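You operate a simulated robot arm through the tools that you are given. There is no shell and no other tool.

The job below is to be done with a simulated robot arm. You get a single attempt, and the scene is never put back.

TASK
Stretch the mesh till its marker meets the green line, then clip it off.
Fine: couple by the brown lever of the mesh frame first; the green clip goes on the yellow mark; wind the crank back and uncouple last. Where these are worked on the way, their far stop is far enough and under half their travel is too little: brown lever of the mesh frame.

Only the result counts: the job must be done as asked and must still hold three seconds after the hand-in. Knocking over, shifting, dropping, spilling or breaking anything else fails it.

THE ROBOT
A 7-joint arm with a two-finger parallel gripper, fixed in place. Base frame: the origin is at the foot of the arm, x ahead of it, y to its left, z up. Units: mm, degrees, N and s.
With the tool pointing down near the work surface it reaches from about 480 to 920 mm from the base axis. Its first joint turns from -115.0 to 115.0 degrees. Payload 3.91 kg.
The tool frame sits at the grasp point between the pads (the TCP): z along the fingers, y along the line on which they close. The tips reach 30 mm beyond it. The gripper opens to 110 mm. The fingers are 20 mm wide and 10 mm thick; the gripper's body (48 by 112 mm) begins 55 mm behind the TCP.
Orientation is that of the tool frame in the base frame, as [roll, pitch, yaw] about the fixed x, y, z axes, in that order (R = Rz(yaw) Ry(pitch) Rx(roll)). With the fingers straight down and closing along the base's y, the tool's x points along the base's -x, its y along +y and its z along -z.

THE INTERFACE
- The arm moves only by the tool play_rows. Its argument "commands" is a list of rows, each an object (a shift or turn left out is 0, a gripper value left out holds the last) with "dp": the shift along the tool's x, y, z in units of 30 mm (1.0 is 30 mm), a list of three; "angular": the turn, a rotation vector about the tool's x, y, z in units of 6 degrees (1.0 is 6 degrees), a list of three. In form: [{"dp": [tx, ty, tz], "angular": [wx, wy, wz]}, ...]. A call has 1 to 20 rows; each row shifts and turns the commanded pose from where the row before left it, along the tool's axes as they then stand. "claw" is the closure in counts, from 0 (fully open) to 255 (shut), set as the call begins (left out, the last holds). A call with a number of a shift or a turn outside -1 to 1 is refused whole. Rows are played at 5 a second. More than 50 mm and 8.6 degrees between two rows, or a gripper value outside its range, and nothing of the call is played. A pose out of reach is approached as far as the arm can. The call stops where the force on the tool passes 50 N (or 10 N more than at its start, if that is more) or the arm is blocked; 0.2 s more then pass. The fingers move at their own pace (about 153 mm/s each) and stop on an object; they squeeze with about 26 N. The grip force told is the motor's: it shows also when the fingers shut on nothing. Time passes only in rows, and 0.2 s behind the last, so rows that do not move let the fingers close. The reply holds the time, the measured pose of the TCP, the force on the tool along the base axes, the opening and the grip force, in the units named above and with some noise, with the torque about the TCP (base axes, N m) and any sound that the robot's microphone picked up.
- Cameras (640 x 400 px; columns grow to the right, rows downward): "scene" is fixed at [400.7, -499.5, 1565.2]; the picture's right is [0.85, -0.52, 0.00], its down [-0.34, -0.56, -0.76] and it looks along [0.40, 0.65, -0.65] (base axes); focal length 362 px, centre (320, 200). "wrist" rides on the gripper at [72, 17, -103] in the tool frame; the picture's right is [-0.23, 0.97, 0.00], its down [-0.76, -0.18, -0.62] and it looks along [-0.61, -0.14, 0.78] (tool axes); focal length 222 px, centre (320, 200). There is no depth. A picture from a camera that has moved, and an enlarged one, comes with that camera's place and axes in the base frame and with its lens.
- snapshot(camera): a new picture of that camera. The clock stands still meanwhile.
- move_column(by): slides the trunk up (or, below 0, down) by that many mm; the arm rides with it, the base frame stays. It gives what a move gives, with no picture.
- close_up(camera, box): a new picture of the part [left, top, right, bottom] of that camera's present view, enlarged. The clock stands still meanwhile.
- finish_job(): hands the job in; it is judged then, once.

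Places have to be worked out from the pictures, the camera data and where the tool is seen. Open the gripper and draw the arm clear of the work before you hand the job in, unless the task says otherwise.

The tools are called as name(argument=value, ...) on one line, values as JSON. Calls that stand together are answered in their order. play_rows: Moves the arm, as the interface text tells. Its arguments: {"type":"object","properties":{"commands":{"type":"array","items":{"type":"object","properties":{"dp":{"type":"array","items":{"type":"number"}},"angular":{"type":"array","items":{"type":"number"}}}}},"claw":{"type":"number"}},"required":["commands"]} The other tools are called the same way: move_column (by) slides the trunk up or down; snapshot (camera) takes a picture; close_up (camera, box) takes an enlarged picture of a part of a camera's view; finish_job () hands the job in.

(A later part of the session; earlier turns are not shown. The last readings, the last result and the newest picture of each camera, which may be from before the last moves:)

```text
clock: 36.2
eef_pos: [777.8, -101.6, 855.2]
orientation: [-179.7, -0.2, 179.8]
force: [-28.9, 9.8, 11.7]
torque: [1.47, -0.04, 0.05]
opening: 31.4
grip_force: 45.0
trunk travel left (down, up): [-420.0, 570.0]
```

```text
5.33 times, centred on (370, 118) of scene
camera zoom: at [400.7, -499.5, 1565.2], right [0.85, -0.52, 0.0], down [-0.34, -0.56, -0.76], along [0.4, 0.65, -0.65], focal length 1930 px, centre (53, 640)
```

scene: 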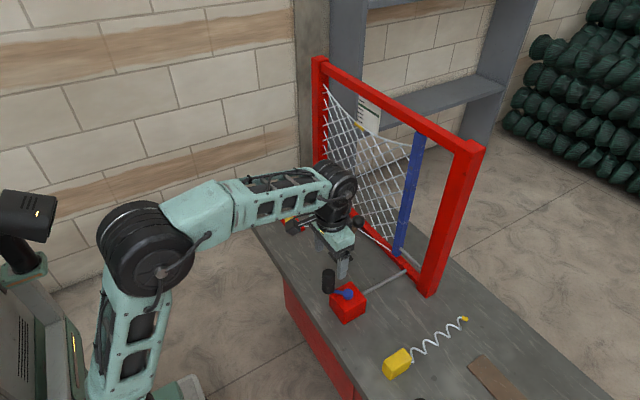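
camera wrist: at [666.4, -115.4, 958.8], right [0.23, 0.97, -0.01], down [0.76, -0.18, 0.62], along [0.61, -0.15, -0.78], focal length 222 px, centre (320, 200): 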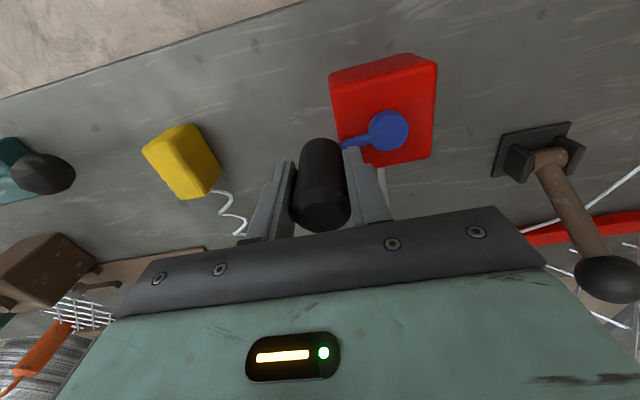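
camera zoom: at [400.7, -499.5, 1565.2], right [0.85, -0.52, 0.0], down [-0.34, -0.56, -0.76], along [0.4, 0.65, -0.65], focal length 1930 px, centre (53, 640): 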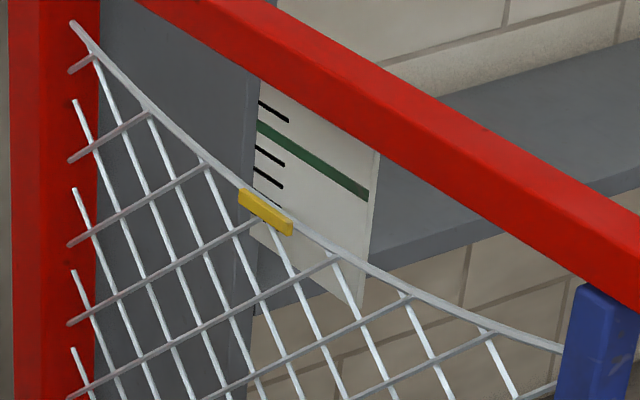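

The inward force shows the crank centre is nearer (731.5, -86) with radius 49. I'll correct for that and continue about 60°.

play_rows(commands=[{"dp": [-0.017, 0.3, 0]}, {"dp": [-0.027, 0.287, 0]}, {"dp": [0.023, 0.287, 0]}, {"dp": [0.07, 0.277, 0]}, {"dp": [0.12, 0.263, 0]}, {"dp": [0.163, 0.237, 0]}])

close_up(camera="scene", box=[310, 80, 430, 155])

```text
clock: 37.6
eef_pos: [771.4, -54.5, 855.7]
orientation: [-179.5, 0.2, 179.6]
force: [-8.6, -11.0, 17.3]
torque: [0.98, -0.01, 0.01]
opening: 31.4
grip_force: 45.2
trunk travel left (down, up): [-420.0, 570.0]
```

```text
5.33 times, centred on (370, 118) of scene
camera zoom: at [400.7, -499.5, 1565.2], right [0.85, -0.52, 0.0], down [-0.34, -0.56, -0.76], along [0.4, 0.65, -0.65], focal length 1930 px, centre (53, 640)
```

zoom: 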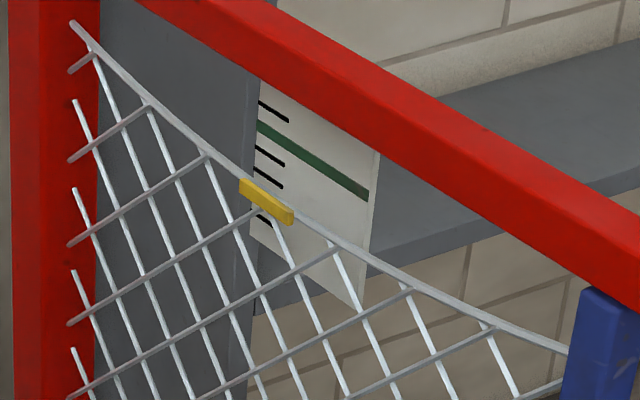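

Forces are low and the marker is rising steadily, about 10 px per 57°. Continuing for another 70°.

play_rows(commands=[{"dp": [0.203, 0.203, 0]}, {"dp": [0.233, 0.17, 0]}, {"dp": [0.26, 0.123, 0]}, {"dp": [0.277, 0.077, 0]}, {"dp": [0.287, 0.027, 0]}, {"dp": [0.287, -0.023, 0]}, {"dp": [0.277, -0.07, 0]}])

close_up(camera="scene", box=[310, 80, 430, 155])

```text
clock: 39.2
eef_pos: [714.4, -38.3, 855.7]
orientation: [-179.6, 0.0, 179.8]
force: [-0.7, 7.5, 27.7]
torque: [1.29, -0.41, 0.04]
opening: 31.3
grip_force: 45.1
trunk travel left (down, up): [-420.0, 570.0]
```

```text
5.33 times, centred on (370, 118) of scene
camera zoom: at [400.7, -499.5, 1565.2], right [0.85, -0.52, 0.0], down [-0.34, -0.56, -0.76], along [0.4, 0.65, -0.65], focal length 1930 px, centre (53, 640)
```

zoom: 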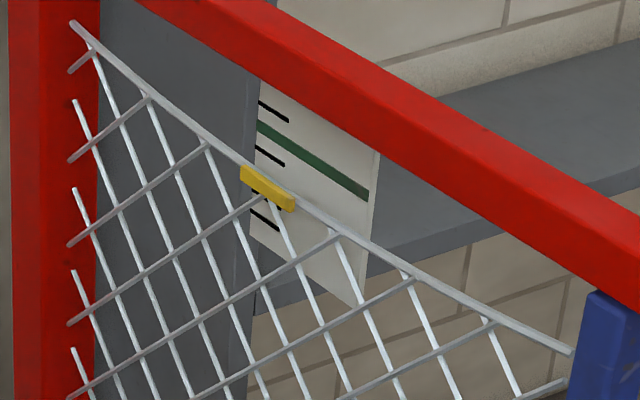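

The marker is at row 189 with about 150° to go. The upward force has grown to 28 N, so I'll ease the tool up slightly while continuing.

play_rows(commands=[{"dp": [0.263, -0.12, -0.04]}, {"dp": [0.237, -0.163, -0.04]}, {"dp": [0.203, -0.203, 0]}, {"dp": [0.17, -0.233, 0]}, {"dp": [0.123, -0.26, 0]}, {"dp": [0.077, -0.277, 0]}, {"dp": [0.027, -0.287, 0]}])

close_up(camera="scene", box=[310, 80, 430, 155])

```text
clock: 40.9
eef_pos: [681.2, -85.8, 856.4]
orientation: [-179.6, -0.2, 179.7]
force: [-23.3, 1.2, 5.7]
torque: [1.31, 0.98, 0.02]
opening: 31.4
grip_force: 45.4
trunk travel left (down, up): [-420.0, 570.0]
```

```text
5.33 times, centred on (370, 118) of scene
camera zoom: at [400.7, -499.5, 1565.2], right [0.85, -0.52, 0.0], down [-0.34, -0.56, -0.76], along [0.4, 0.65, -0.65], focal length 1930 px, centre (53, 640)
```

zoom: 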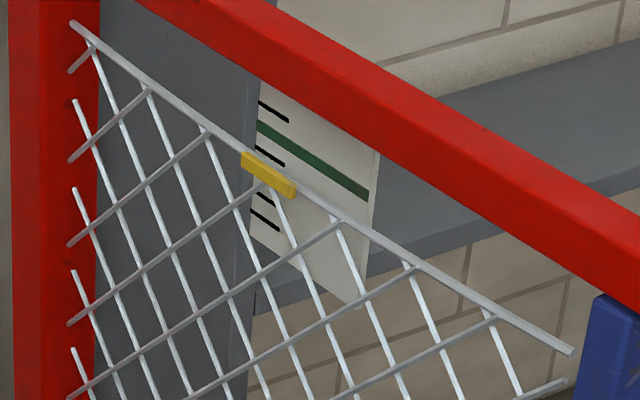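

The marker is at row 175 and the target is about 162. I'll turn another 40°, then verify with the level wrist view.

play_rows(commands=[{"dp": [0.0, -0.287, 0]}, {"dp": [-0.05, -0.277, 0]}, {"dp": [-0.12, -0.263, 0]}, {"dp": [-0.163, -0.237, 0]}])

close_up(camera="scene", box=[310, 80, 430, 155])

snapshot(camera="wrist")

```text
clock: 41.9
eef_pos: [692.6, -118.2, 855.5]
orientation: [-179.5, 0.0, 179.7]
force: [-1.9, 0.1, -16.1]
torque: [1.1, -0.18, -0.02]
opening: 31.5
grip_force: 44.9
trunk travel left (down, up): [-420.0, 570.0]
```

```text
5.33 times, centred on (370, 118) of scene
camera zoom: at [400.7, -499.5, 1565.2], right [0.85, -0.52, 0.0], down [-0.34, -0.56, -0.76], along [0.4, 0.65, -0.65], focal length 1930 px, centre (53, 640)
```

zoom: 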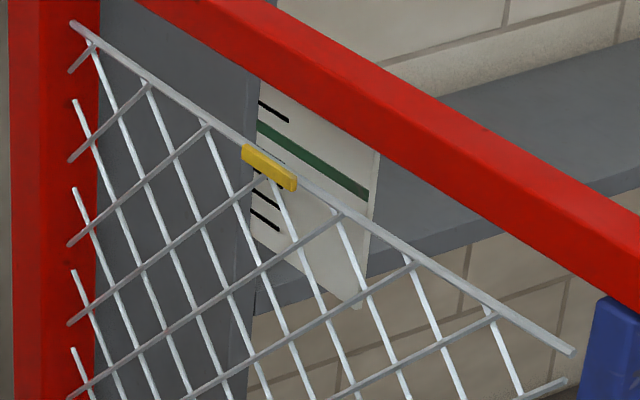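

```text
taken
camera wrist: at [621.4, -99.0, 958.5], right [0.23, 0.97, -0.01], down [0.76, -0.18, 0.62], along [0.61, -0.15, -0.78], focal length 222 px, centre (320, 200)
```

wrist: 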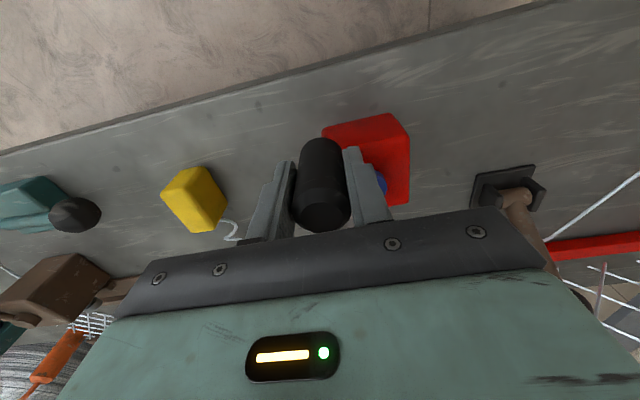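

The marker is at row 167. I'll release the crank and repeat the level wrist view for an exact check.

play_rows(commands=[{}, {}, {}], claw=140)

play_rows(commands=[{"dp": [0, 0, -1]}, {"dp": [0, 0, -1]}, {"dp": [0, 0, -1]}, {"dp": [0, 0, -1]}])

move_column(by=150)

play_rows(commands=[{"dp": [-0.85, 0.5, 0]}, {"dp": [-0.85, 1, 0]}, {"dp": [0, 1, 0], "angular": [0, -1, 0]}, {"dp": [0, 1, 0], "angular": [0, -1, 0]}, {"dp": [0, 1, 0], "angular": [0, -1, 0]}, {"dp": [0, 1, 0], "angular": [0, -1, 0]}, {"dp": [0, 1, 0], "angular": [0, -1, 0]}, {"dp": [0, 1, 0], "angular": [0, -1, 0]}, {"dp": [0, 1, 0], "angular": [0, -1, 0]}, {"dp": [0, 1, 0], "angular": [0, -1, 0]}, {"dp": [0, 1, 0], "angular": [0, -0.85, 0]}])

snapshot(camera="wrist")

close_up(camera="wrist", box=[280, 145, 380, 225])

close_up(camera="scene", box=[310, 80, 430, 155])

```text
clock: 42.6
eef_pos: [692.9, -117.6, 856.3]
orientation: [-179.4, 0.0, 179.8]
force: [0.6, 0.9, 0.0]
torque: [0.02, 0.0, 0.0]
opening: 49.5
grip_force: 0.0
trunk travel left (down, up): [-420.0, 570.0]
```

```text
clock: 43.6
eef_pos: [693.3, -116.7, 976.9]
orientation: [-179.6, -0.1, 179.7]
force: [0.5, 0.1, 1.2]
torque: [-0.01, -0.01, -0.01]
opening: 49.4
grip_force: 0.1
trunk travel left (down, up): [-420.0, 570.0]
```

```text
clock: 45.4
eef_pos: [693.2, -116.9, 1127.0]
orientation: [-179.6, 0.0, 179.6]
force: [0.3, -0.5, -0.2]
torque: [0.01, 0.0, -0.02]
opening: 49.7
grip_force: 0.1
trunk travel left (down, up): [-570.0, 420.0]
```

```text
clock: 47.8
eef_pos: [746.9, 198.8, 1124.0]
orientation: [-179.3, 53.1, -179.8]
force: [0.6, 0.0, 0.5]
torque: [-0.01, 0.0, 0.04]
opening: 49.6
grip_force: 0.2
trunk travel left (down, up): [-570.0, 420.0]
```

```text
taken
camera wrist: at [620.5, 216.6, 1127.2], right [0.14, 0.97, 0.17], down [-0.04, -0.17, 0.98], along [0.99, -0.15, 0.02], focal length 222 px, centre (320, 200)
```

wrist: 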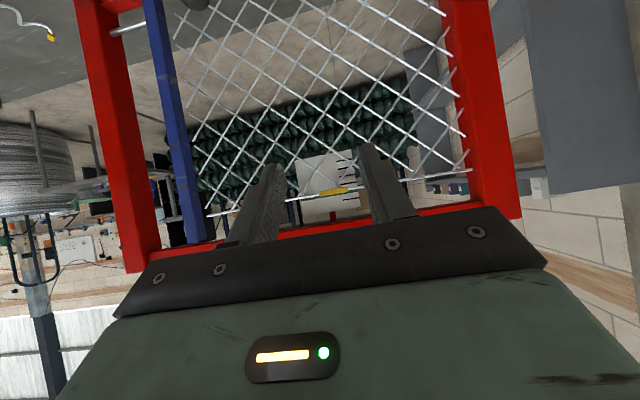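

```text
5.00 times, centred on (330, 185) of wrist
camera zoom: at [620.5, 216.6, 1127.2], right [0.14, 0.97, 0.17], down [-0.04, -0.17, 0.98], along [0.99, -0.15, 0.02], focal length 1111 px, centre (270, 275)
```

zoom: 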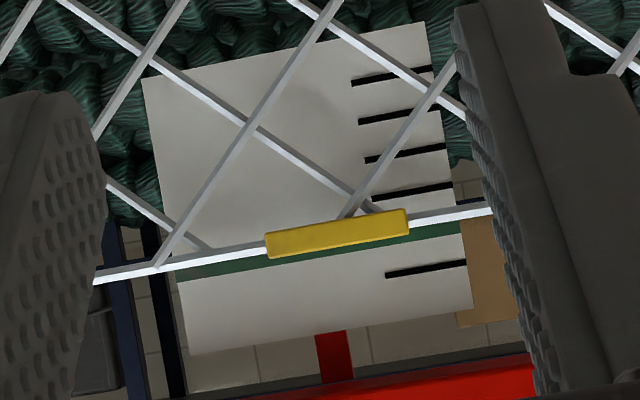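

```text
5.33 times, centred on (370, 118) of scene
camera zoom: at [400.7, -499.5, 1565.2], right [0.85, -0.52, 0.0], down [-0.34, -0.56, -0.76], along [0.4, 0.65, -0.65], focal length 1930 px, centre (53, 640)
```

zoom: 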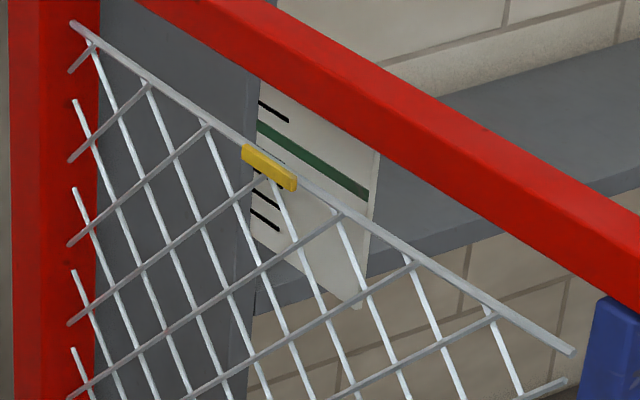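

The marker is now about 3.7 mm below the green line in the level view, about 30–35° more of crank. I'll go back and regrip the handle.

play_rows(commands=[{"dp": [0, -1, 0], "angular": [0, 0.85, 0]}, {"dp": [0, -1, 0], "angular": [0, 1, 0]}, {"dp": [0, -1, 0], "angular": [0, 1, 0]}, {"dp": [0, -1, 0], "angular": [0, 1, 0]}, {"dp": [0, -1, 0], "angular": [0, 1, 0]}, {"dp": [0, -1, 0], "angular": [0, 1, 0]}, {"dp": [0, -1, 0], "angular": [0, 1, 0]}, {"dp": [0, -1, 0], "angular": [0, 1, 0]}, {"dp": [0, -1, 0], "angular": [0, 1, 0]}, {"dp": [0.85, -1, 0]}, {"dp": [0.85, -0.5, 0]}])

move_column(by=-150)

snapshot(camera="wrist")

```text
clock: 50.2
eef_pos: [692.7, -117.6, 1124.6]
orientation: [-179.6, 0.0, 179.7]
force: [-0.1, 0.6, -0.8]
torque: [-0.03, -0.01, -0.01]
opening: 49.6
grip_force: 0.0
trunk travel left (down, up): [-570.0, 420.0]
```

```text
clock: 52.0
eef_pos: [692.5, -117.6, 975.9]
orientation: [-179.7, 0.0, 179.8]
force: [-0.5, -1.0, 0.7]
torque: [-0.03, 0.02, 0.01]
opening: 49.8
grip_force: 0.0
trunk travel left (down, up): [-420.0, 570.0]
```

```text
taken
camera wrist: at [620.6, -98.6, 1079.4], right [0.23, 0.97, -0.01], down [0.76, -0.18, 0.62], along [0.61, -0.15, -0.78], focal length 222 px, centre (320, 200)
```

wrist: 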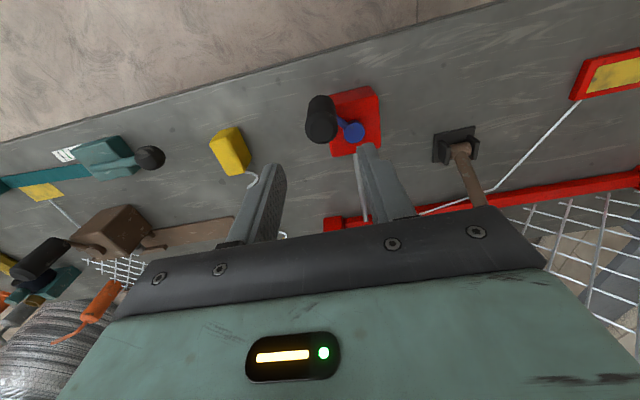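

The handle is where I left it, so I'll descend and grip.

play_rows(commands=[{"dp": [0, 0, 1]}, {"dp": [0, 0, 1]}, {"dp": [0, 0, 1]}, {"dp": [0, 0, 1]}])

play_rows(commands=[{}, {}, {}], claw=255)

play_rows(commands=[{"dp": [-0.203, -0.203, 0]}, {"dp": [-0.233, -0.17, 0]}, {"dp": [-0.26, -0.123, 0]}])

close_up(camera="scene", box=[310, 80, 430, 155])

```text
clock: 53.0
eef_pos: [693.7, -117.6, 855.8]
orientation: [-179.6, 0.0, 179.7]
force: [-0.1, -0.2, -0.6]
torque: [0.01, 0.02, 0.0]
opening: 49.7
grip_force: 0.1
trunk travel left (down, up): [-420.0, 570.0]
```

```text
clock: 53.8
eef_pos: [693.8, -118.4, 854.9]
orientation: [-179.6, 0.0, 179.7]
force: [0.9, -0.9, -3.1]
torque: [1.31, -0.11, -0.01]
opening: 31.5
grip_force: 45.1
trunk travel left (down, up): [-420.0, 570.0]
```

```text
clock: 54.5
eef_pos: [714.2, -132.1, 854.0]
orientation: [-179.7, -0.1, 179.8]
force: [3.1, 13.2, -7.8]
torque: [1.27, 0.1, 0.04]
opening: 31.3
grip_force: 45.4
trunk travel left (down, up): [-420.0, 570.0]
```

```text
5.33 times, centred on (370, 118) of scene
camera zoom: at [400.7, -499.5, 1565.2], right [0.85, -0.52, 0.0], down [-0.34, -0.56, -0.76], along [0.4, 0.65, -0.65], focal length 1930 px, centre (53, 640)
```

zoom: 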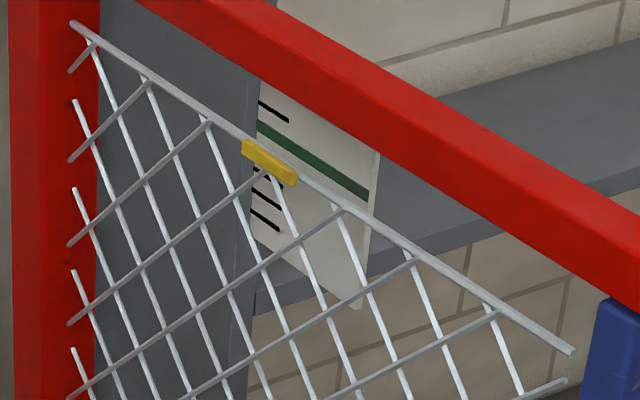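

The marker is at row ≈162, so about 0.7 mm remains by my estimate. One more 6° step, then the level check.

play_rows(commands=[{"dp": [-0.163, -0.05, 0]}])

play_rows(commands=[{}, {}, {}], claw=140)

play_rows(commands=[{"dp": [0, 0, -1]}, {"dp": [0, 0, -1]}, {"dp": [0, 0, -1]}, {"dp": [0, 0, -1]}])

move_column(by=150)

play_rows(commands=[{"dp": [-0.5, 1, 0]}, {"dp": [-0.4, 1, 0]}, {"dp": [0, 1, 0], "angular": [0, -1, 0]}, {"dp": [0, 1, 0], "angular": [0, -1, 0]}, {"dp": [0, 1, 0], "angular": [0, -1, 0]}, {"dp": [0, 1, 0], "angular": [0, -1, 0]}, {"dp": [0, 1, 0], "angular": [0, -1, 0]}, {"dp": [0, 1, 0], "angular": [0, -1, 0]}, {"dp": [0, 1, 0], "angular": [0, -1, 0]}, {"dp": [0, 1, 0], "angular": [0, -1, 0]}, {"dp": [0, 1, 0], "angular": [0, -0.85, 0]}])

close_up(camera="wrist", box=[290, 160, 370, 210])

close_up(camera="scene", box=[310, 80, 430, 155])

```text
clock: 55.0
eef_pos: [718.6, -133.6, 855.1]
orientation: [-179.7, -0.2, 179.9]
force: [2.6, 19.2, -11.3]
torque: [1.41, 0.25, 0.06]
opening: 31.5
grip_force: 45.0
trunk travel left (down, up): [-420.0, 570.0]
```

```text
clock: 55.8
eef_pos: [718.3, -136.5, 855.0]
orientation: [-179.6, 0.1, 179.7]
force: [0.1, 0.2, 0.1]
torque: [-0.04, 0.02, 0.02]
opening: 49.6
grip_force: 0.1
trunk travel left (down, up): [-420.0, 570.0]
```

```text
clock: 56.8
eef_pos: [719.6, -135.1, 978.3]
orientation: [-179.6, 0.0, 179.7]
force: [0.3, -0.6, -0.4]
torque: [-0.01, 0.03, -0.02]
opening: 49.4
grip_force: 0.0
trunk travel left (down, up): [-420.0, 570.0]
```

```text
clock: 58.5
eef_pos: [719.3, -133.9, 1127.1]
orientation: [-179.6, -0.1, 179.6]
force: [-0.7, -0.3, 0.5]
torque: [-0.03, 0.0, -0.02]
opening: 49.8
grip_force: 0.0
trunk travel left (down, up): [-570.0, 420.0]
```

```text
clock: 60.9
eef_pos: [749.7, 194.1, 1124.2]
orientation: [-179.4, 53.2, -179.8]
force: [0.6, -1.1, 0.8]
torque: [0.04, -0.02, 0.02]
opening: 49.7
grip_force: 0.0
trunk travel left (down, up): [-570.0, 420.0]
```

```text
8.00 times, centred on (330, 185) of wrist
camera zoom: at [623.5, 213.3, 1127.0], right [0.14, 0.97, 0.18], down [-0.04, -0.17, 0.98], along [0.99, -0.15, 0.02], focal length 1777 px, centre (240, 320)
```

zoom: 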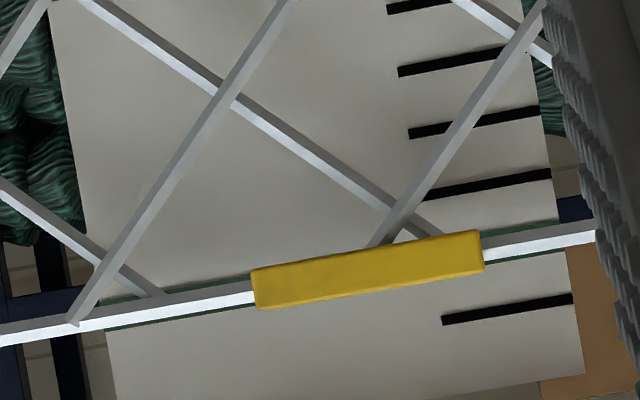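

```text
5.33 times, centred on (370, 118) of scene
camera zoom: at [400.7, -499.5, 1565.2], right [0.85, -0.52, 0.0], down [-0.34, -0.56, -0.76], along [0.4, 0.65, -0.65], focal length 1930 px, centre (53, 640)
```

zoom: 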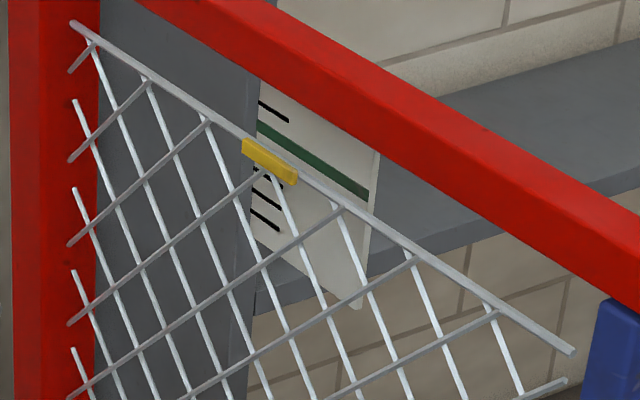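

The cord and marker now cover the green line evenly in the level view, so the stretch is right. Next I'll go upright, back off and look at the clip and the yellow mark.

play_rows(commands=[{"dp": [0, 0.5, 0], "angular": [0, 0.9, 0]}, {"dp": [0, 0.5, 0], "angular": [0, 1, 0]}, {"dp": [0, 0.5, 0], "angular": [0, 1, 0]}, {"dp": [0, 0.5, 0], "angular": [0, 1, 0]}, {"dp": [0, 0.5, 0], "angular": [0, 1, 0]}, {"dp": [0, 0.5, 0], "angular": [0, 1, 0]}, {"dp": [0, 0.5, 0], "angular": [0, 1, 0]}, {"dp": [0, 0.5, 0], "angular": [0, 1, 0]}, {"dp": [0, 0.5, 0], "angular": [0, 0.95, 0]}, {"dp": [1, 0.5, 0]}, {"dp": [1, 0, 0]}, {"dp": [1, 0, 0]}])

move_column(by=-220)

snapshot(camera="wrist")

close_up(camera="wrist", box=[240, 60, 440, 230])

```text
clock: 63.5
eef_pos: [655.2, 349.1, 1123.3]
orientation: [-179.7, 0.0, 179.7]
force: [-0.6, -0.7, 1.2]
torque: [0.0, 0.04, -0.01]
opening: 49.7
grip_force: 0.0
out of reach, approached as far as the arm can: row 8, 9, 10, 11, 12
trunk travel left (down, up): [-570.0, 420.0]
```

```text
clock: 65.8
eef_pos: [656.7, 350.0, 903.5]
orientation: [-179.6, 0.1, 179.6]
force: [0.0, 0.5, 0.2]
torque: [-0.01, -0.01, 0.01]
opening: 49.6
grip_force: 0.0
trunk travel left (down, up): [-350.0, 640.0]
```

```text
taken
camera wrist: at [583.3, 368.7, 1005.9], right [0.23, 0.97, -0.01], down [0.76, -0.18, 0.62], along [0.61, -0.15, -0.78], focal length 222 px, centre (320, 200)
```

wrist: 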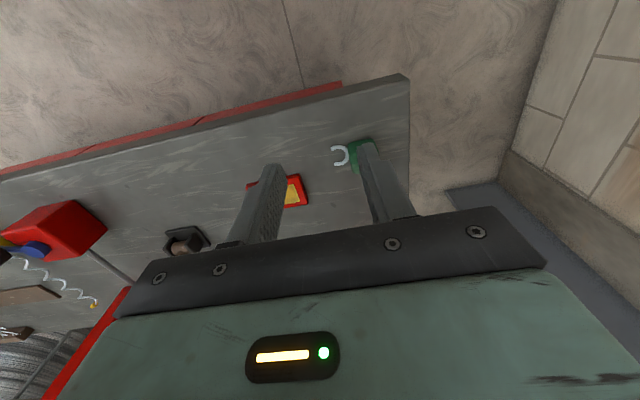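

```text
2.35 times, centred on (340, 145) of wrist
camera zoom: at [583.3, 368.7, 1005.9], right [0.23, 0.97, -0.01], down [0.76, -0.18, 0.62], along [0.61, -0.15, -0.78], focal length 523 px, centre (273, 329)
```

zoom: 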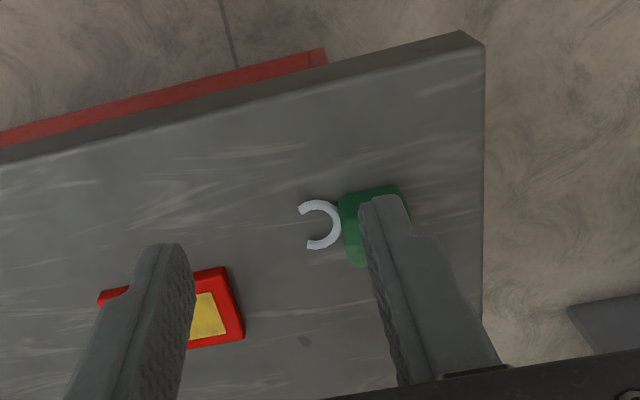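

The clip is partly hidden behind a finger. I'll open fully and move over it for a clear view.

play_rows(commands=[{"dp": [0, 0.7, 0]}, {"dp": [0, 0.7, 0]}], claw=0)

snapshot(camera="wrist")

close_up(camera="wrist", box=[220, 80, 420, 230])

close_up(camera="scene", box=[240, 185, 320, 245])

```text
clock: 66.4
eef_pos: [638.1, 371.9, 890.0]
orientation: [-179.6, 0.0, 179.7]
force: [-0.3, 0.0, -0.7]
torque: [0.01, -0.01, -0.01]
opening: 109.8
grip_force: 0.0
out of reach, approached as far as the arm can: row 1, 2
trunk travel left (down, up): [-350.0, 640.0]
```

```text
taken
camera wrist: at [566.7, 391.0, 993.8], right [0.23, 0.97, -0.01], down [0.76, -0.18, 0.62], along [0.61, -0.15, -0.78], focal length 222 px, centre (320, 200)
```

wrist: 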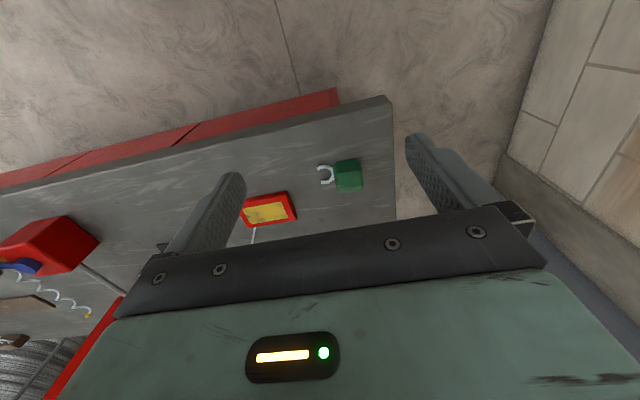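

```text
2.67 times, centred on (320, 155) of wrist
camera zoom: at [566.7, 391.0, 993.8], right [0.23, 0.97, -0.01], down [0.76, -0.18, 0.62], along [0.61, -0.15, -0.78], focal length 592 px, centre (320, 320)
```

zoom: 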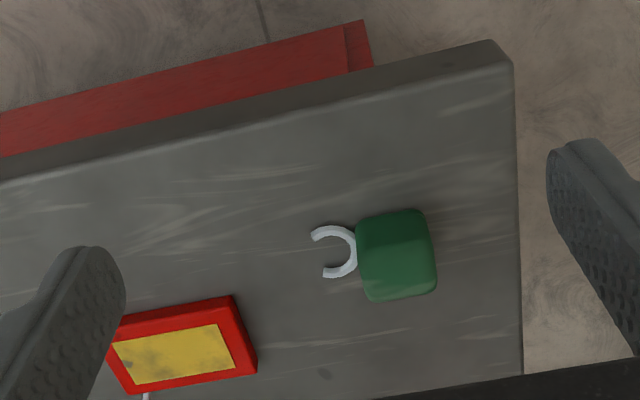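

```text
6.67 times, centred on (280, 215) of scene
camera zoom: at [400.7, -499.5, 1565.2], right [0.85, -0.52, 0.0], down [-0.34, -0.56, -0.76], along [0.4, 0.65, -0.65], focal length 2413 px, centre (587, 100)
```

zoom: 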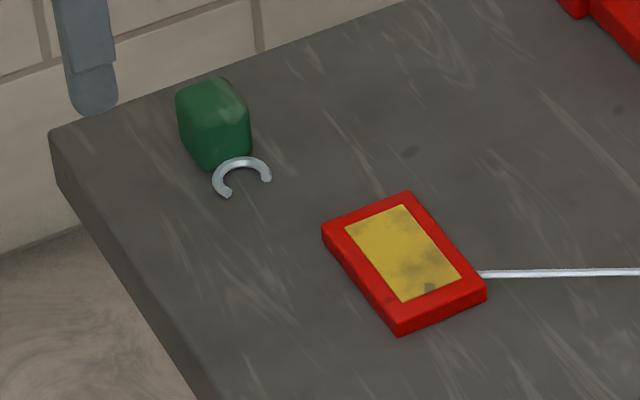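

The clip body is at about (723, 389.5, 759), with its hook pointing -y. The mark centre is about (764, 262). I'll grip the body along x so the fingers miss the hook, so I turn the tool 90° while descending a bit, back into comfortable reach.

play_rows(commands=[{"dp": [0, 0, 0.5], "angular": [0, 0, -1]}, {"dp": [0, 0, 0.5], "angular": [0, 0, -1]}, {"angular": [0, 0, -1]}, {"angular": [0, 0, -1]}, {"angular": [0, 0, -1]}, {"angular": [0, 0, -1]}, {"angular": [0, 0, -1]}, {"angular": [0, 0, -1]}, {"angular": [0, 0, -1]}, {"angular": [0, 0, -1]}, {"angular": [0, 0, -1]}, {"angular": [0, 0, -1]}, {"angular": [0, 0, -1]}, {"angular": [0, 0, -1]}, {"angular": [0, 0, -1]}])

snapshot(camera="wrist")

```text
clock: 69.6
eef_pos: [643.0, 375.5, 875.2]
orientation: [179.7, -0.5, -96.0]
force: [0.9, -0.8, 0.6]
torque: [-0.01, -0.02, 0.02]
opening: 110.1
grip_force: 0.2
out of reach, approached as far as the arm can: row 1, 2
trunk travel left (down, up): [-350.0, 640.0]
```

```text
taken
camera wrist: at [619.8, 306.0, 980.3], right [-0.94, 0.33, 0.0], down [0.26, 0.74, 0.61], along [0.2, 0.58, -0.79], focal length 222 px, centre (320, 200)
```

wrist: 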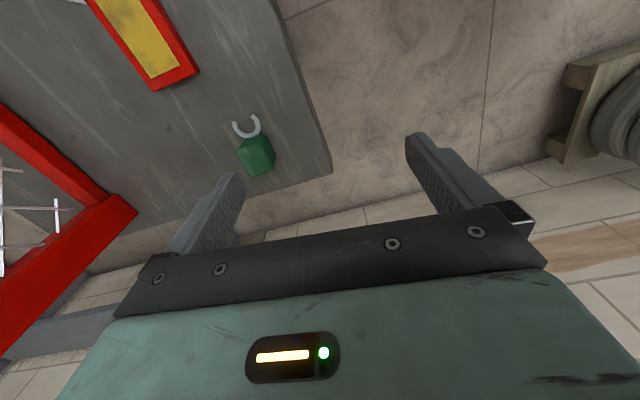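

Yaw is -96°, so one more step squares it up. Then I'll move over the clip at about (723, 389, 850).

play_rows(commands=[{"angular": [0, 0, -1]}, {"dp": [-0.16, -0.89, 0.28]}, {"dp": [-0.16, -0.89, 0.28]}, {"dp": [-0.15, -0.89, 0.28]}])

snapshot(camera="wrist")

close_up(camera="scene", box=[220, 150, 340, 250])

```text
clock: 70.6
eef_pos: [688.3, 354.3, 844.0]
orientation: [179.6, -0.5, -90.0]
force: [-0.2, -0.1, 1.0]
torque: [-0.02, 0.0, 0.05]
opening: 110.0
grip_force: 0.0
out of reach, approached as far as the arm can: row 2, 3, 4
trunk travel left (down, up): [-350.0, 640.0]
```

```text
taken
camera wrist: at [670.7, 284.0, 946.9], right [-0.97, 0.23, 0.0], down [0.18, 0.77, 0.62], along [0.14, 0.6, -0.79], focal length 222 px, centre (320, 200)
```

wrist: 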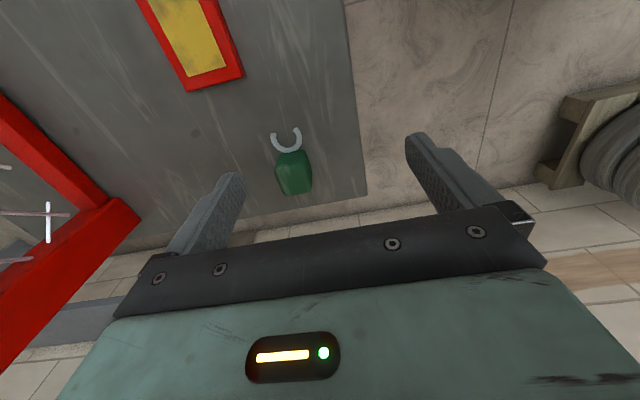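

```text
4.00 times, centred on (280, 200) of scene
camera zoom: at [400.7, -499.5, 1565.2], right [0.85, -0.52, 0.0], down [-0.34, -0.56, -0.76], along [0.4, 0.65, -0.65], focal length 1448 px, centre (480, 200)
```

zoom: 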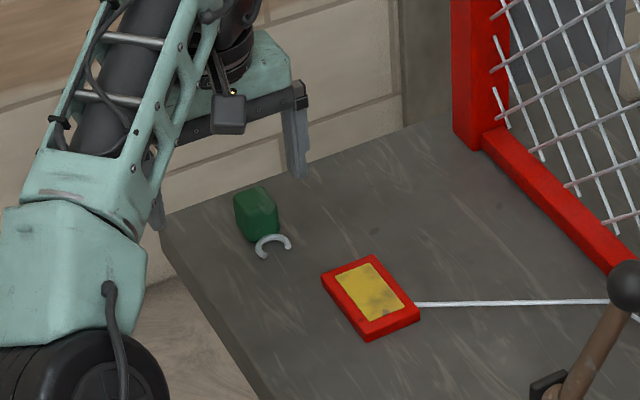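

The reach is limited because the trunk is too low for this distance. I'll raise the trunk and lower the arm relative to it.

move_column(by=180)

play_rows(commands=[{"dp": [0, 0, 1]}, {"dp": [0, 0, 1]}, {"dp": [0, 0, 1]}, {"dp": [0, 0, 1]}, {"dp": [0, 0, 0.5]}])

```text
clock: 72.6
eef_pos: [687.7, 354.5, 1023.3]
orientation: [179.6, -0.4, -90.1]
force: [-0.3, 0.1, -0.6]
torque: [0.01, -0.01, 0.02]
opening: 109.7
grip_force: 0.0
trunk travel left (down, up): [-530.0, 460.0]
```

```text
clock: 73.8
eef_pos: [714.5, 379.9, 898.7]
orientation: [179.4, -0.5, -90.2]
force: [-0.3, 0.6, 0.8]
torque: [0.02, -0.01, 0.0]
opening: 110.0
grip_force: 0.1
out of reach, approached as far as the arm can: row 1, 2, 3, 4, 5
trunk travel left (down, up): [-530.0, 460.0]
```

It's reaching further now. I'll descend a bit more and see where it settles.

play_rows(commands=[{"dp": [0, 0, 0.5]}, {"dp": [0, 0, 0.5]}])

snapshot(camera="wrist")

```text
clock: 74.4
eef_pos: [718.3, 384.5, 870.0]
orientation: [179.6, -0.6, -90.0]
force: [-0.6, -0.1, 0.2]
torque: [-0.03, 0.01, 0.02]
opening: 110.0
grip_force: 0.1
out of reach, approached as far as the arm can: row 1
trunk travel left (down, up): [-530.0, 460.0]
```

```text
taken
camera wrist: at [701.8, 314.2, 973.6], right [-0.97, 0.23, 0.0], down [0.18, 0.77, 0.61], along [0.14, 0.6, -0.79], focal length 222 px, centre (320, 200)
```

wrist: 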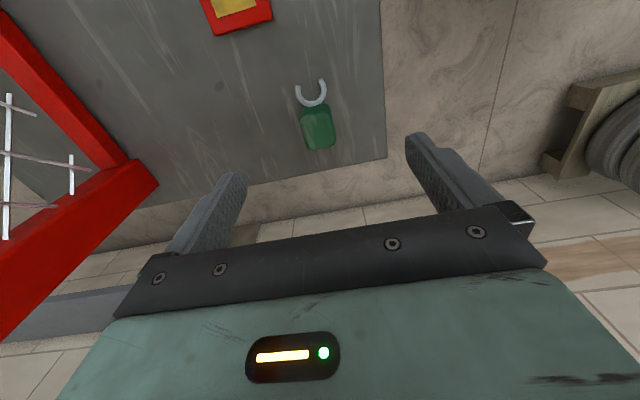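

Now in reach at (718, 384.5, 870), with the clip at about (721, 388). I'll align over it, descend to z about 830 and look again.

play_rows(commands=[{"dp": [-0.06, -0.05, 0.67]}, {"dp": [-0.06, -0.05, 0.67]}])

snapshot(camera="wrist")

close_up(camera="wrist", box=[230, 90, 410, 210])

close_up(camera="scene", box=[220, 170, 320, 240])

```text
clock: 75.0
eef_pos: [721.7, 389.1, 828.9]
orientation: [179.6, -0.7, -90.1]
force: [0.7, -0.2, 0.5]
torque: [-0.01, -0.01, -0.02]
opening: 110.1
grip_force: 0.0
out of reach, approached as far as the arm can: row 1
trunk travel left (down, up): [-530.0, 460.0]
```

```text
taken
camera wrist: at [705.4, 318.5, 933.7], right [-0.97, 0.23, 0.0], down [0.18, 0.77, 0.61], along [0.14, 0.6, -0.79], focal length 222 px, centre (320, 200)
```

wrist: 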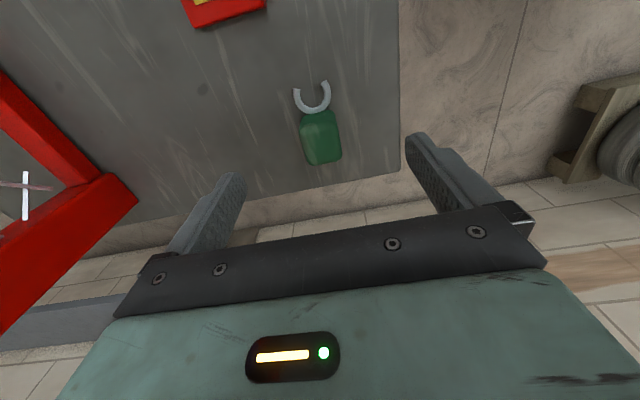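

```text
3.33 times, centred on (320, 150) of wrist
camera zoom: at [705.4, 318.5, 933.7], right [-0.97, 0.23, 0.0], down [0.18, 0.77, 0.61], along [0.14, 0.6, -0.79], focal length 740 px, centre (320, 367)
```

zoom: 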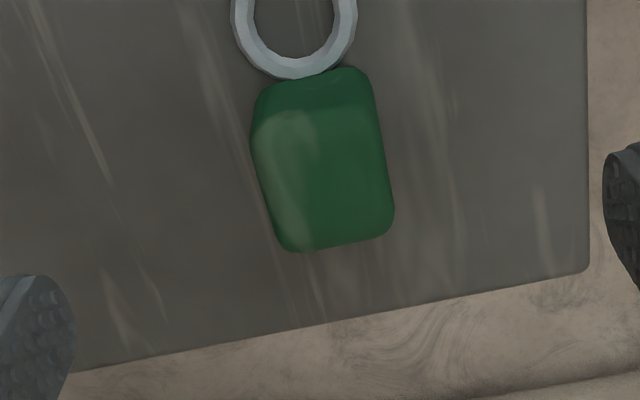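

```text
5.71 times, centred on (270, 205) of scene
camera zoom: at [400.7, -499.5, 1565.2], right [0.85, -0.52, 0.0], down [-0.34, -0.56, -0.76], along [0.4, 0.65, -0.65], focal length 2068 px, centre (606, 171)
```

zoom: 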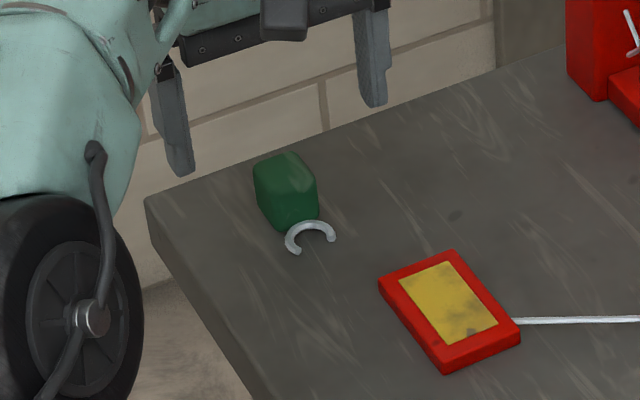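

The robot's own elbow looks close to the bench edge, so I'll check the full scene before descending.

snapshot(camera="scene")

```text
taken
```

scene: 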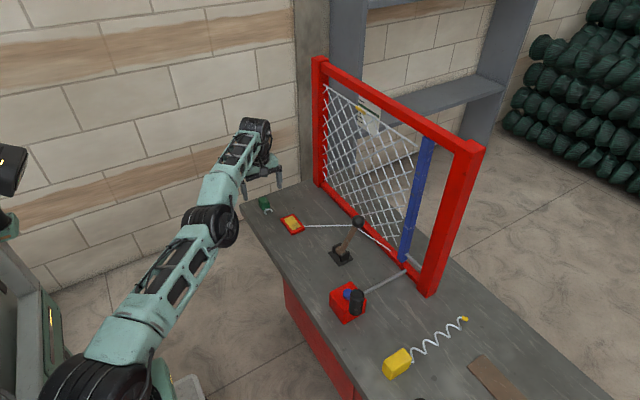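

The clip is square to the base at (721, 388), about 30 mm wide in x. I'll raise the trunk 80 mm to lift the elbow well clear of the bench, then lower the arm back.

move_column(by=80)

play_rows(commands=[{"dp": [0, 0, 0.9]}, {"dp": [0, 0, 0.9]}, {"dp": [0, 0, 0.9]}])

snapshot(camera="scene")

```text
clock: 76.2
eef_pos: [721.7, 389.4, 909.5]
orientation: [179.6, -0.7, -90.0]
force: [-0.1, 1.0, 1.0]
torque: [-0.02, 0.04, 0.02]
opening: 110.0
grip_force: 0.0
trunk travel left (down, up): [-610.0, 380.0]
```

```text
clock: 77.0
eef_pos: [726.0, 391.1, 828.7]
orientation: [179.5, -0.6, -90.1]
force: [0.1, 0.9, 0.2]
torque: [0.0, -0.03, 0.03]
opening: 109.9
grip_force: 0.0
out of reach, approached as far as the arm can: row 2
trunk travel left (down, up): [-610.0, 380.0]
```

```text
taken
```

scene: 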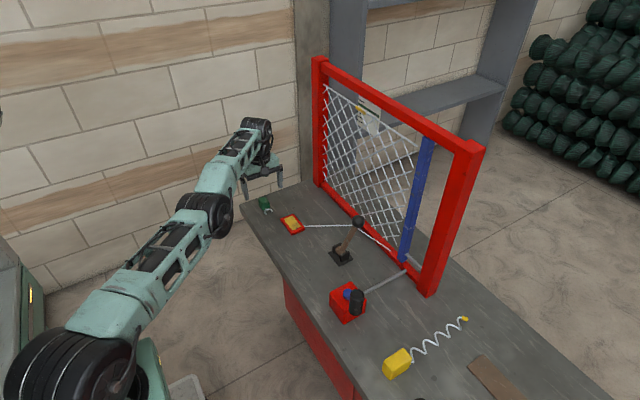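

I'm at (726, 391, 829). I'll correct to (721, 388) and descend to about z 785, with the tips just above the bench.

play_rows(commands=[{"dp": [0.1, 0.16, 0.4]}, {"dp": [0, 0, 0.5]}, {"dp": [0, 0, 0.4]}])

snapshot(camera="wrist")

close_up(camera="scene", box=[220, 160, 320, 240])

```text
clock: 77.8
eef_pos: [724.4, 391.6, 790.4]
orientation: [179.7, -0.6, -90.1]
force: [-0.4, -0.3, -0.1]
torque: [-0.01, -0.01, -0.01]
opening: 110.1
grip_force: 0.0
out of reach, approached as far as the arm can: row 1
trunk travel left (down, up): [-610.0, 380.0]
```

```text
taken
camera wrist: at [708.1, 321.2, 893.8], right [-0.97, 0.23, 0.0], down [0.18, 0.77, 0.61], along [0.14, 0.6, -0.79], focal length 222 px, centre (320, 200)
```

wrist: 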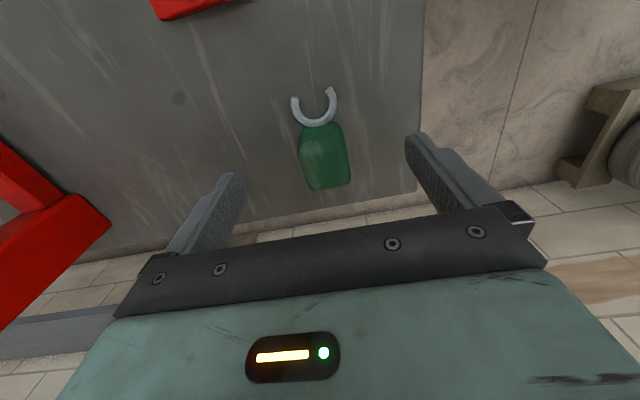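

```text
5.00 times, centred on (270, 200) of scene
camera zoom: at [400.7, -499.5, 1565.2], right [0.85, -0.52, 0.0], down [-0.34, -0.56, -0.76], along [0.4, 0.65, -0.65], focal length 1810 px, centre (570, 200)
```

zoom: 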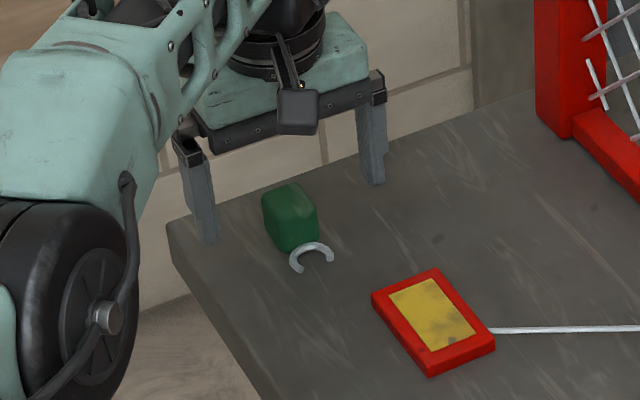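

Tips are at about z 760 and the clip reads at (721.5, 387). I'll correct a few mm and go down 8 mm more.

play_rows(commands=[{"dp": [0.14, 0.1, 0]}, {"dp": [0, 0, 0.27]}])

close_up(camera="scene", box=[230, 170, 310, 230])

```text
clock: 78.4
eef_pos: [724.0, 391.1, 782.5]
orientation: [179.6, -0.6, -90.1]
force: [0.5, 0.0, 1.1]
torque: [0.02, -0.03, -0.02]
opening: 110.0
grip_force: 0.1
out of reach, approached as far as the arm can: row 1
trunk travel left (down, up): [-610.0, 380.0]
```

```text
6.67 times, centred on (270, 200) of scene
camera zoom: at [400.7, -499.5, 1565.2], right [0.85, -0.52, 0.0], down [-0.34, -0.56, -0.76], along [0.4, 0.65, -0.65], focal length 2413 px, centre (653, 200)
```

zoom: 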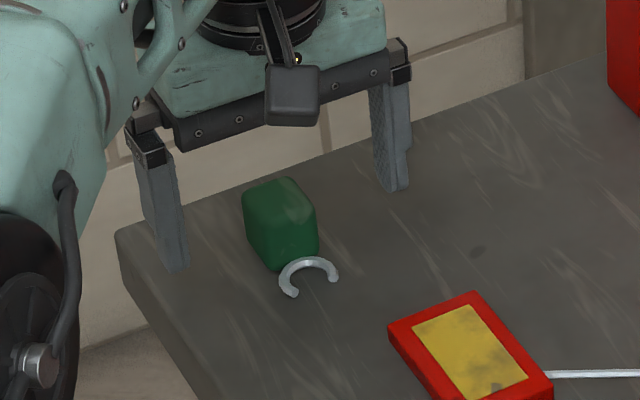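

The pose barely shifted because the command was still past the limit. I'll nudge again toward -y and -x.

play_rows(commands=[{"dp": [0.13, 0.08, 0]}])

```text
clock: 78.8
eef_pos: [723.3, 390.6, 782.6]
orientation: [179.6, -0.7, -90.1]
force: [0.5, 0.1, 0.5]
torque: [-0.04, -0.01, 0.01]
opening: 110.1
grip_force: 0.0
out of reach, approached as far as the arm can: row 1
trunk travel left (down, up): [-610.0, 380.0]
```

play_rows(commands=[{"dp": [0.15, 0.12, 0]}])

```text
clock: 79.2
eef_pos: [723.3, 391.6, 782.2]
orientation: [179.5, -0.5, -90.1]
force: [-0.3, -0.3, 0.1]
torque: [-0.01, 0.0, 0.03]
opening: 110.0
grip_force: 0.1
out of reach, approached as far as the arm can: row 1
trunk travel left (down, up): [-610.0, 380.0]
```

Moves toward -x and -y seem blocked by a joint limit rather than by distance. I'll test one axis at a time.

play_rows(commands=[{"dp": [0, 0.15, 0]}])

play_rows(commands=[{"dp": [0.15, 0, 0]}])

```text
clock: 79.6
eef_pos: [722.0, 393.2, 782.0]
orientation: [179.6, -0.6, -90.1]
force: [0.4, -0.4, 0.3]
torque: [0.01, -0.02, -0.01]
opening: 110.0
grip_force: 0.0
trunk travel left (down, up): [-610.0, 380.0]
```

```text
clock: 80.0
eef_pos: [721.7, 393.3, 782.4]
orientation: [179.5, -0.6, -90.0]
force: [0.4, -0.1, -0.8]
torque: [-0.01, -0.01, -0.03]
opening: 109.9
grip_force: 0.0
out of reach, approached as far as the arm can: row 1
trunk travel left (down, up): [-610.0, 380.0]
```

Lowering the azimuth is what's blocked, which points to a wrist joint at its limit with this yaw. I'll rise and turn the tool 180° the other way (yaw +90), which should leave plenty of room.

play_rows(commands=[{"dp": [0, 0, -1]}, {"dp": [0, 0, -1]}, {"dp": [0, 0, -0.5]}, {"angular": [0, 0, 1]}, {"angular": [0, 0, 1]}, {"angular": [0, 0, 1]}, {"angular": [0, 0, 1]}, {"angular": [0, 0, 1]}, {"angular": [0, 0, 1]}, {"angular": [0, 0, 1]}, {"angular": [0, 0, 1]}, {"angular": [0, 0, 1]}, {"angular": [0, 0, 1]}, {"angular": [0, 0, 1]}, {"angular": [0, 0, 1]}, {"angular": [0, 0, 1]}, {"angular": [0, 0, 1]}, {"angular": [0, 0, 1]}])

play_rows(commands=[{"angular": [0, 0, 1]}, {"angular": [0, 0, 1]}, {"angular": [0, 0, 1]}, {"angular": [0, 0, 1]}, {"angular": [0, 0, 1]}, {"angular": [0, 0, 1]}, {"angular": [0, 0, 1]}, {"angular": [0, 0, 1]}, {"angular": [0, 0, 1]}, {"angular": [0, 0, 1]}, {"angular": [0, 0, 1]}, {"angular": [0, 0, 1]}, {"angular": [0, 0, 1]}, {"angular": [0, 0, 1]}, {"angular": [0, 0, 1]}])

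snapshot(camera="wrist")

```text
clock: 83.8
eef_pos: [721.9, 394.7, 857.3]
orientation: [-179.4, -0.4, 179.9]
force: [-0.7, -0.6, 0.2]
torque: [0.03, -0.01, -0.04]
opening: 110.0
grip_force: 0.0
trunk travel left (down, up): [-610.0, 380.0]
```

```text
clock: 87.0
eef_pos: [722.7, 394.6, 857.5]
orientation: [-179.6, 0.5, 89.8]
force: [-0.8, 0.1, -0.2]
torque: [0.01, 0.0, -0.01]
opening: 110.1
grip_force: 0.1
trunk travel left (down, up): [-610.0, 380.0]
```

```text
taken
camera wrist: at [740.2, 468.5, 959.4], right [0.97, -0.23, 0.0], down [-0.18, -0.75, 0.63], along [-0.15, -0.61, -0.78], focal length 222 px, centre (320, 200)
```

wrist: 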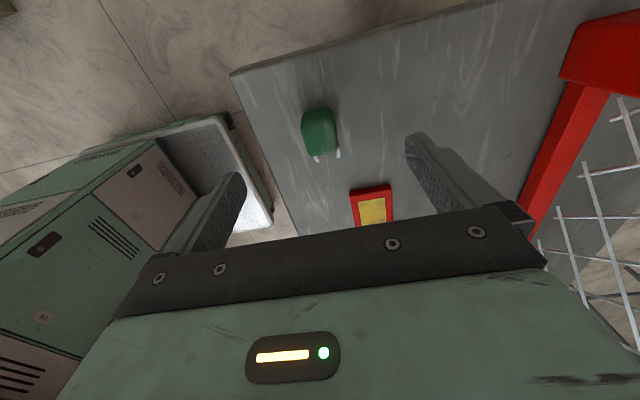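

Yaw +90 is fully reachable. Combining both views the clip centre is (721, 389.5), so I'll align and descend to z about 784.

play_rows(commands=[{"dp": [-0.17, -0.05, 0.5]}, {"dp": [0, 0, 1]}, {"dp": [0, 0, 0.95]}])

snapshot(camera="wrist")

close_up(camera="scene", box=[230, 170, 310, 230])

```text
clock: 87.8
eef_pos: [722.1, 393.0, 782.3]
orientation: [-179.6, 0.5, 90.0]
force: [-0.6, -0.5, 0.2]
torque: [0.0, -0.01, 0.02]
opening: 110.0
grip_force: 0.0
out of reach, approached as far as the arm can: row 1
trunk travel left (down, up): [-610.0, 380.0]
```

```text
taken
camera wrist: at [740.7, 466.4, 885.9], right [0.97, -0.23, 0.0], down [-0.18, -0.76, 0.63], along [-0.15, -0.61, -0.78], focal length 222 px, centre (320, 200)
```

wrist: 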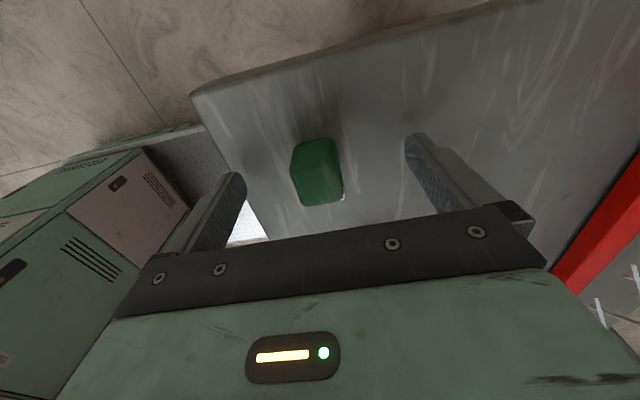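

```text
6.67 times, centred on (270, 200) of scene
camera zoom: at [400.7, -499.5, 1565.2], right [0.85, -0.52, 0.0], down [-0.34, -0.56, -0.76], along [0.4, 0.65, -0.65], focal length 2413 px, centre (653, 200)
```

zoom: 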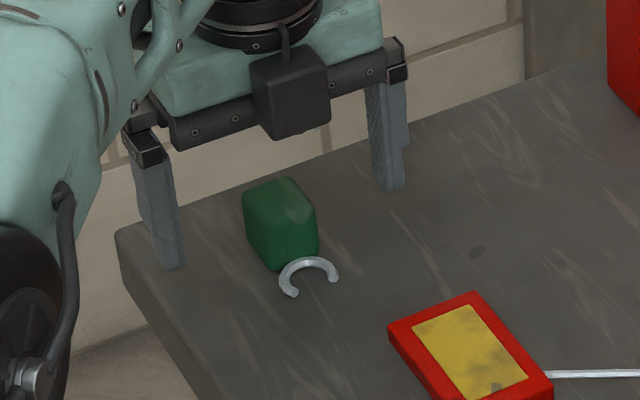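

The position is 3.5 mm off along the finger width only, which is fine for the grasp. I'll close on the clip body now.

play_rows(commands=[{}, {}, {}, {}], claw=255)

close_up(camera="scene", box=[230, 170, 310, 230])

```text
clock: 88.8
eef_pos: [722.4, 391.6, 783.4]
orientation: [-179.5, 0.7, 89.8]
force: [0.7, 0.9, 0.4]
torque: [0.0, -0.05, -0.01]
opening: 28.9
grip_force: 25.7
trunk travel left (down, up): [-610.0, 380.0]
```

```text
6.67 times, centred on (270, 200) of scene
camera zoom: at [400.7, -499.5, 1565.2], right [0.85, -0.52, 0.0], down [-0.34, -0.56, -0.76], along [0.4, 0.65, -0.65], focal length 2413 px, centre (653, 200)
```

zoom: 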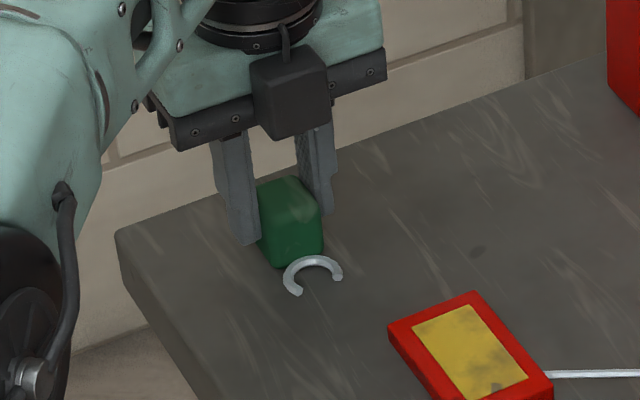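

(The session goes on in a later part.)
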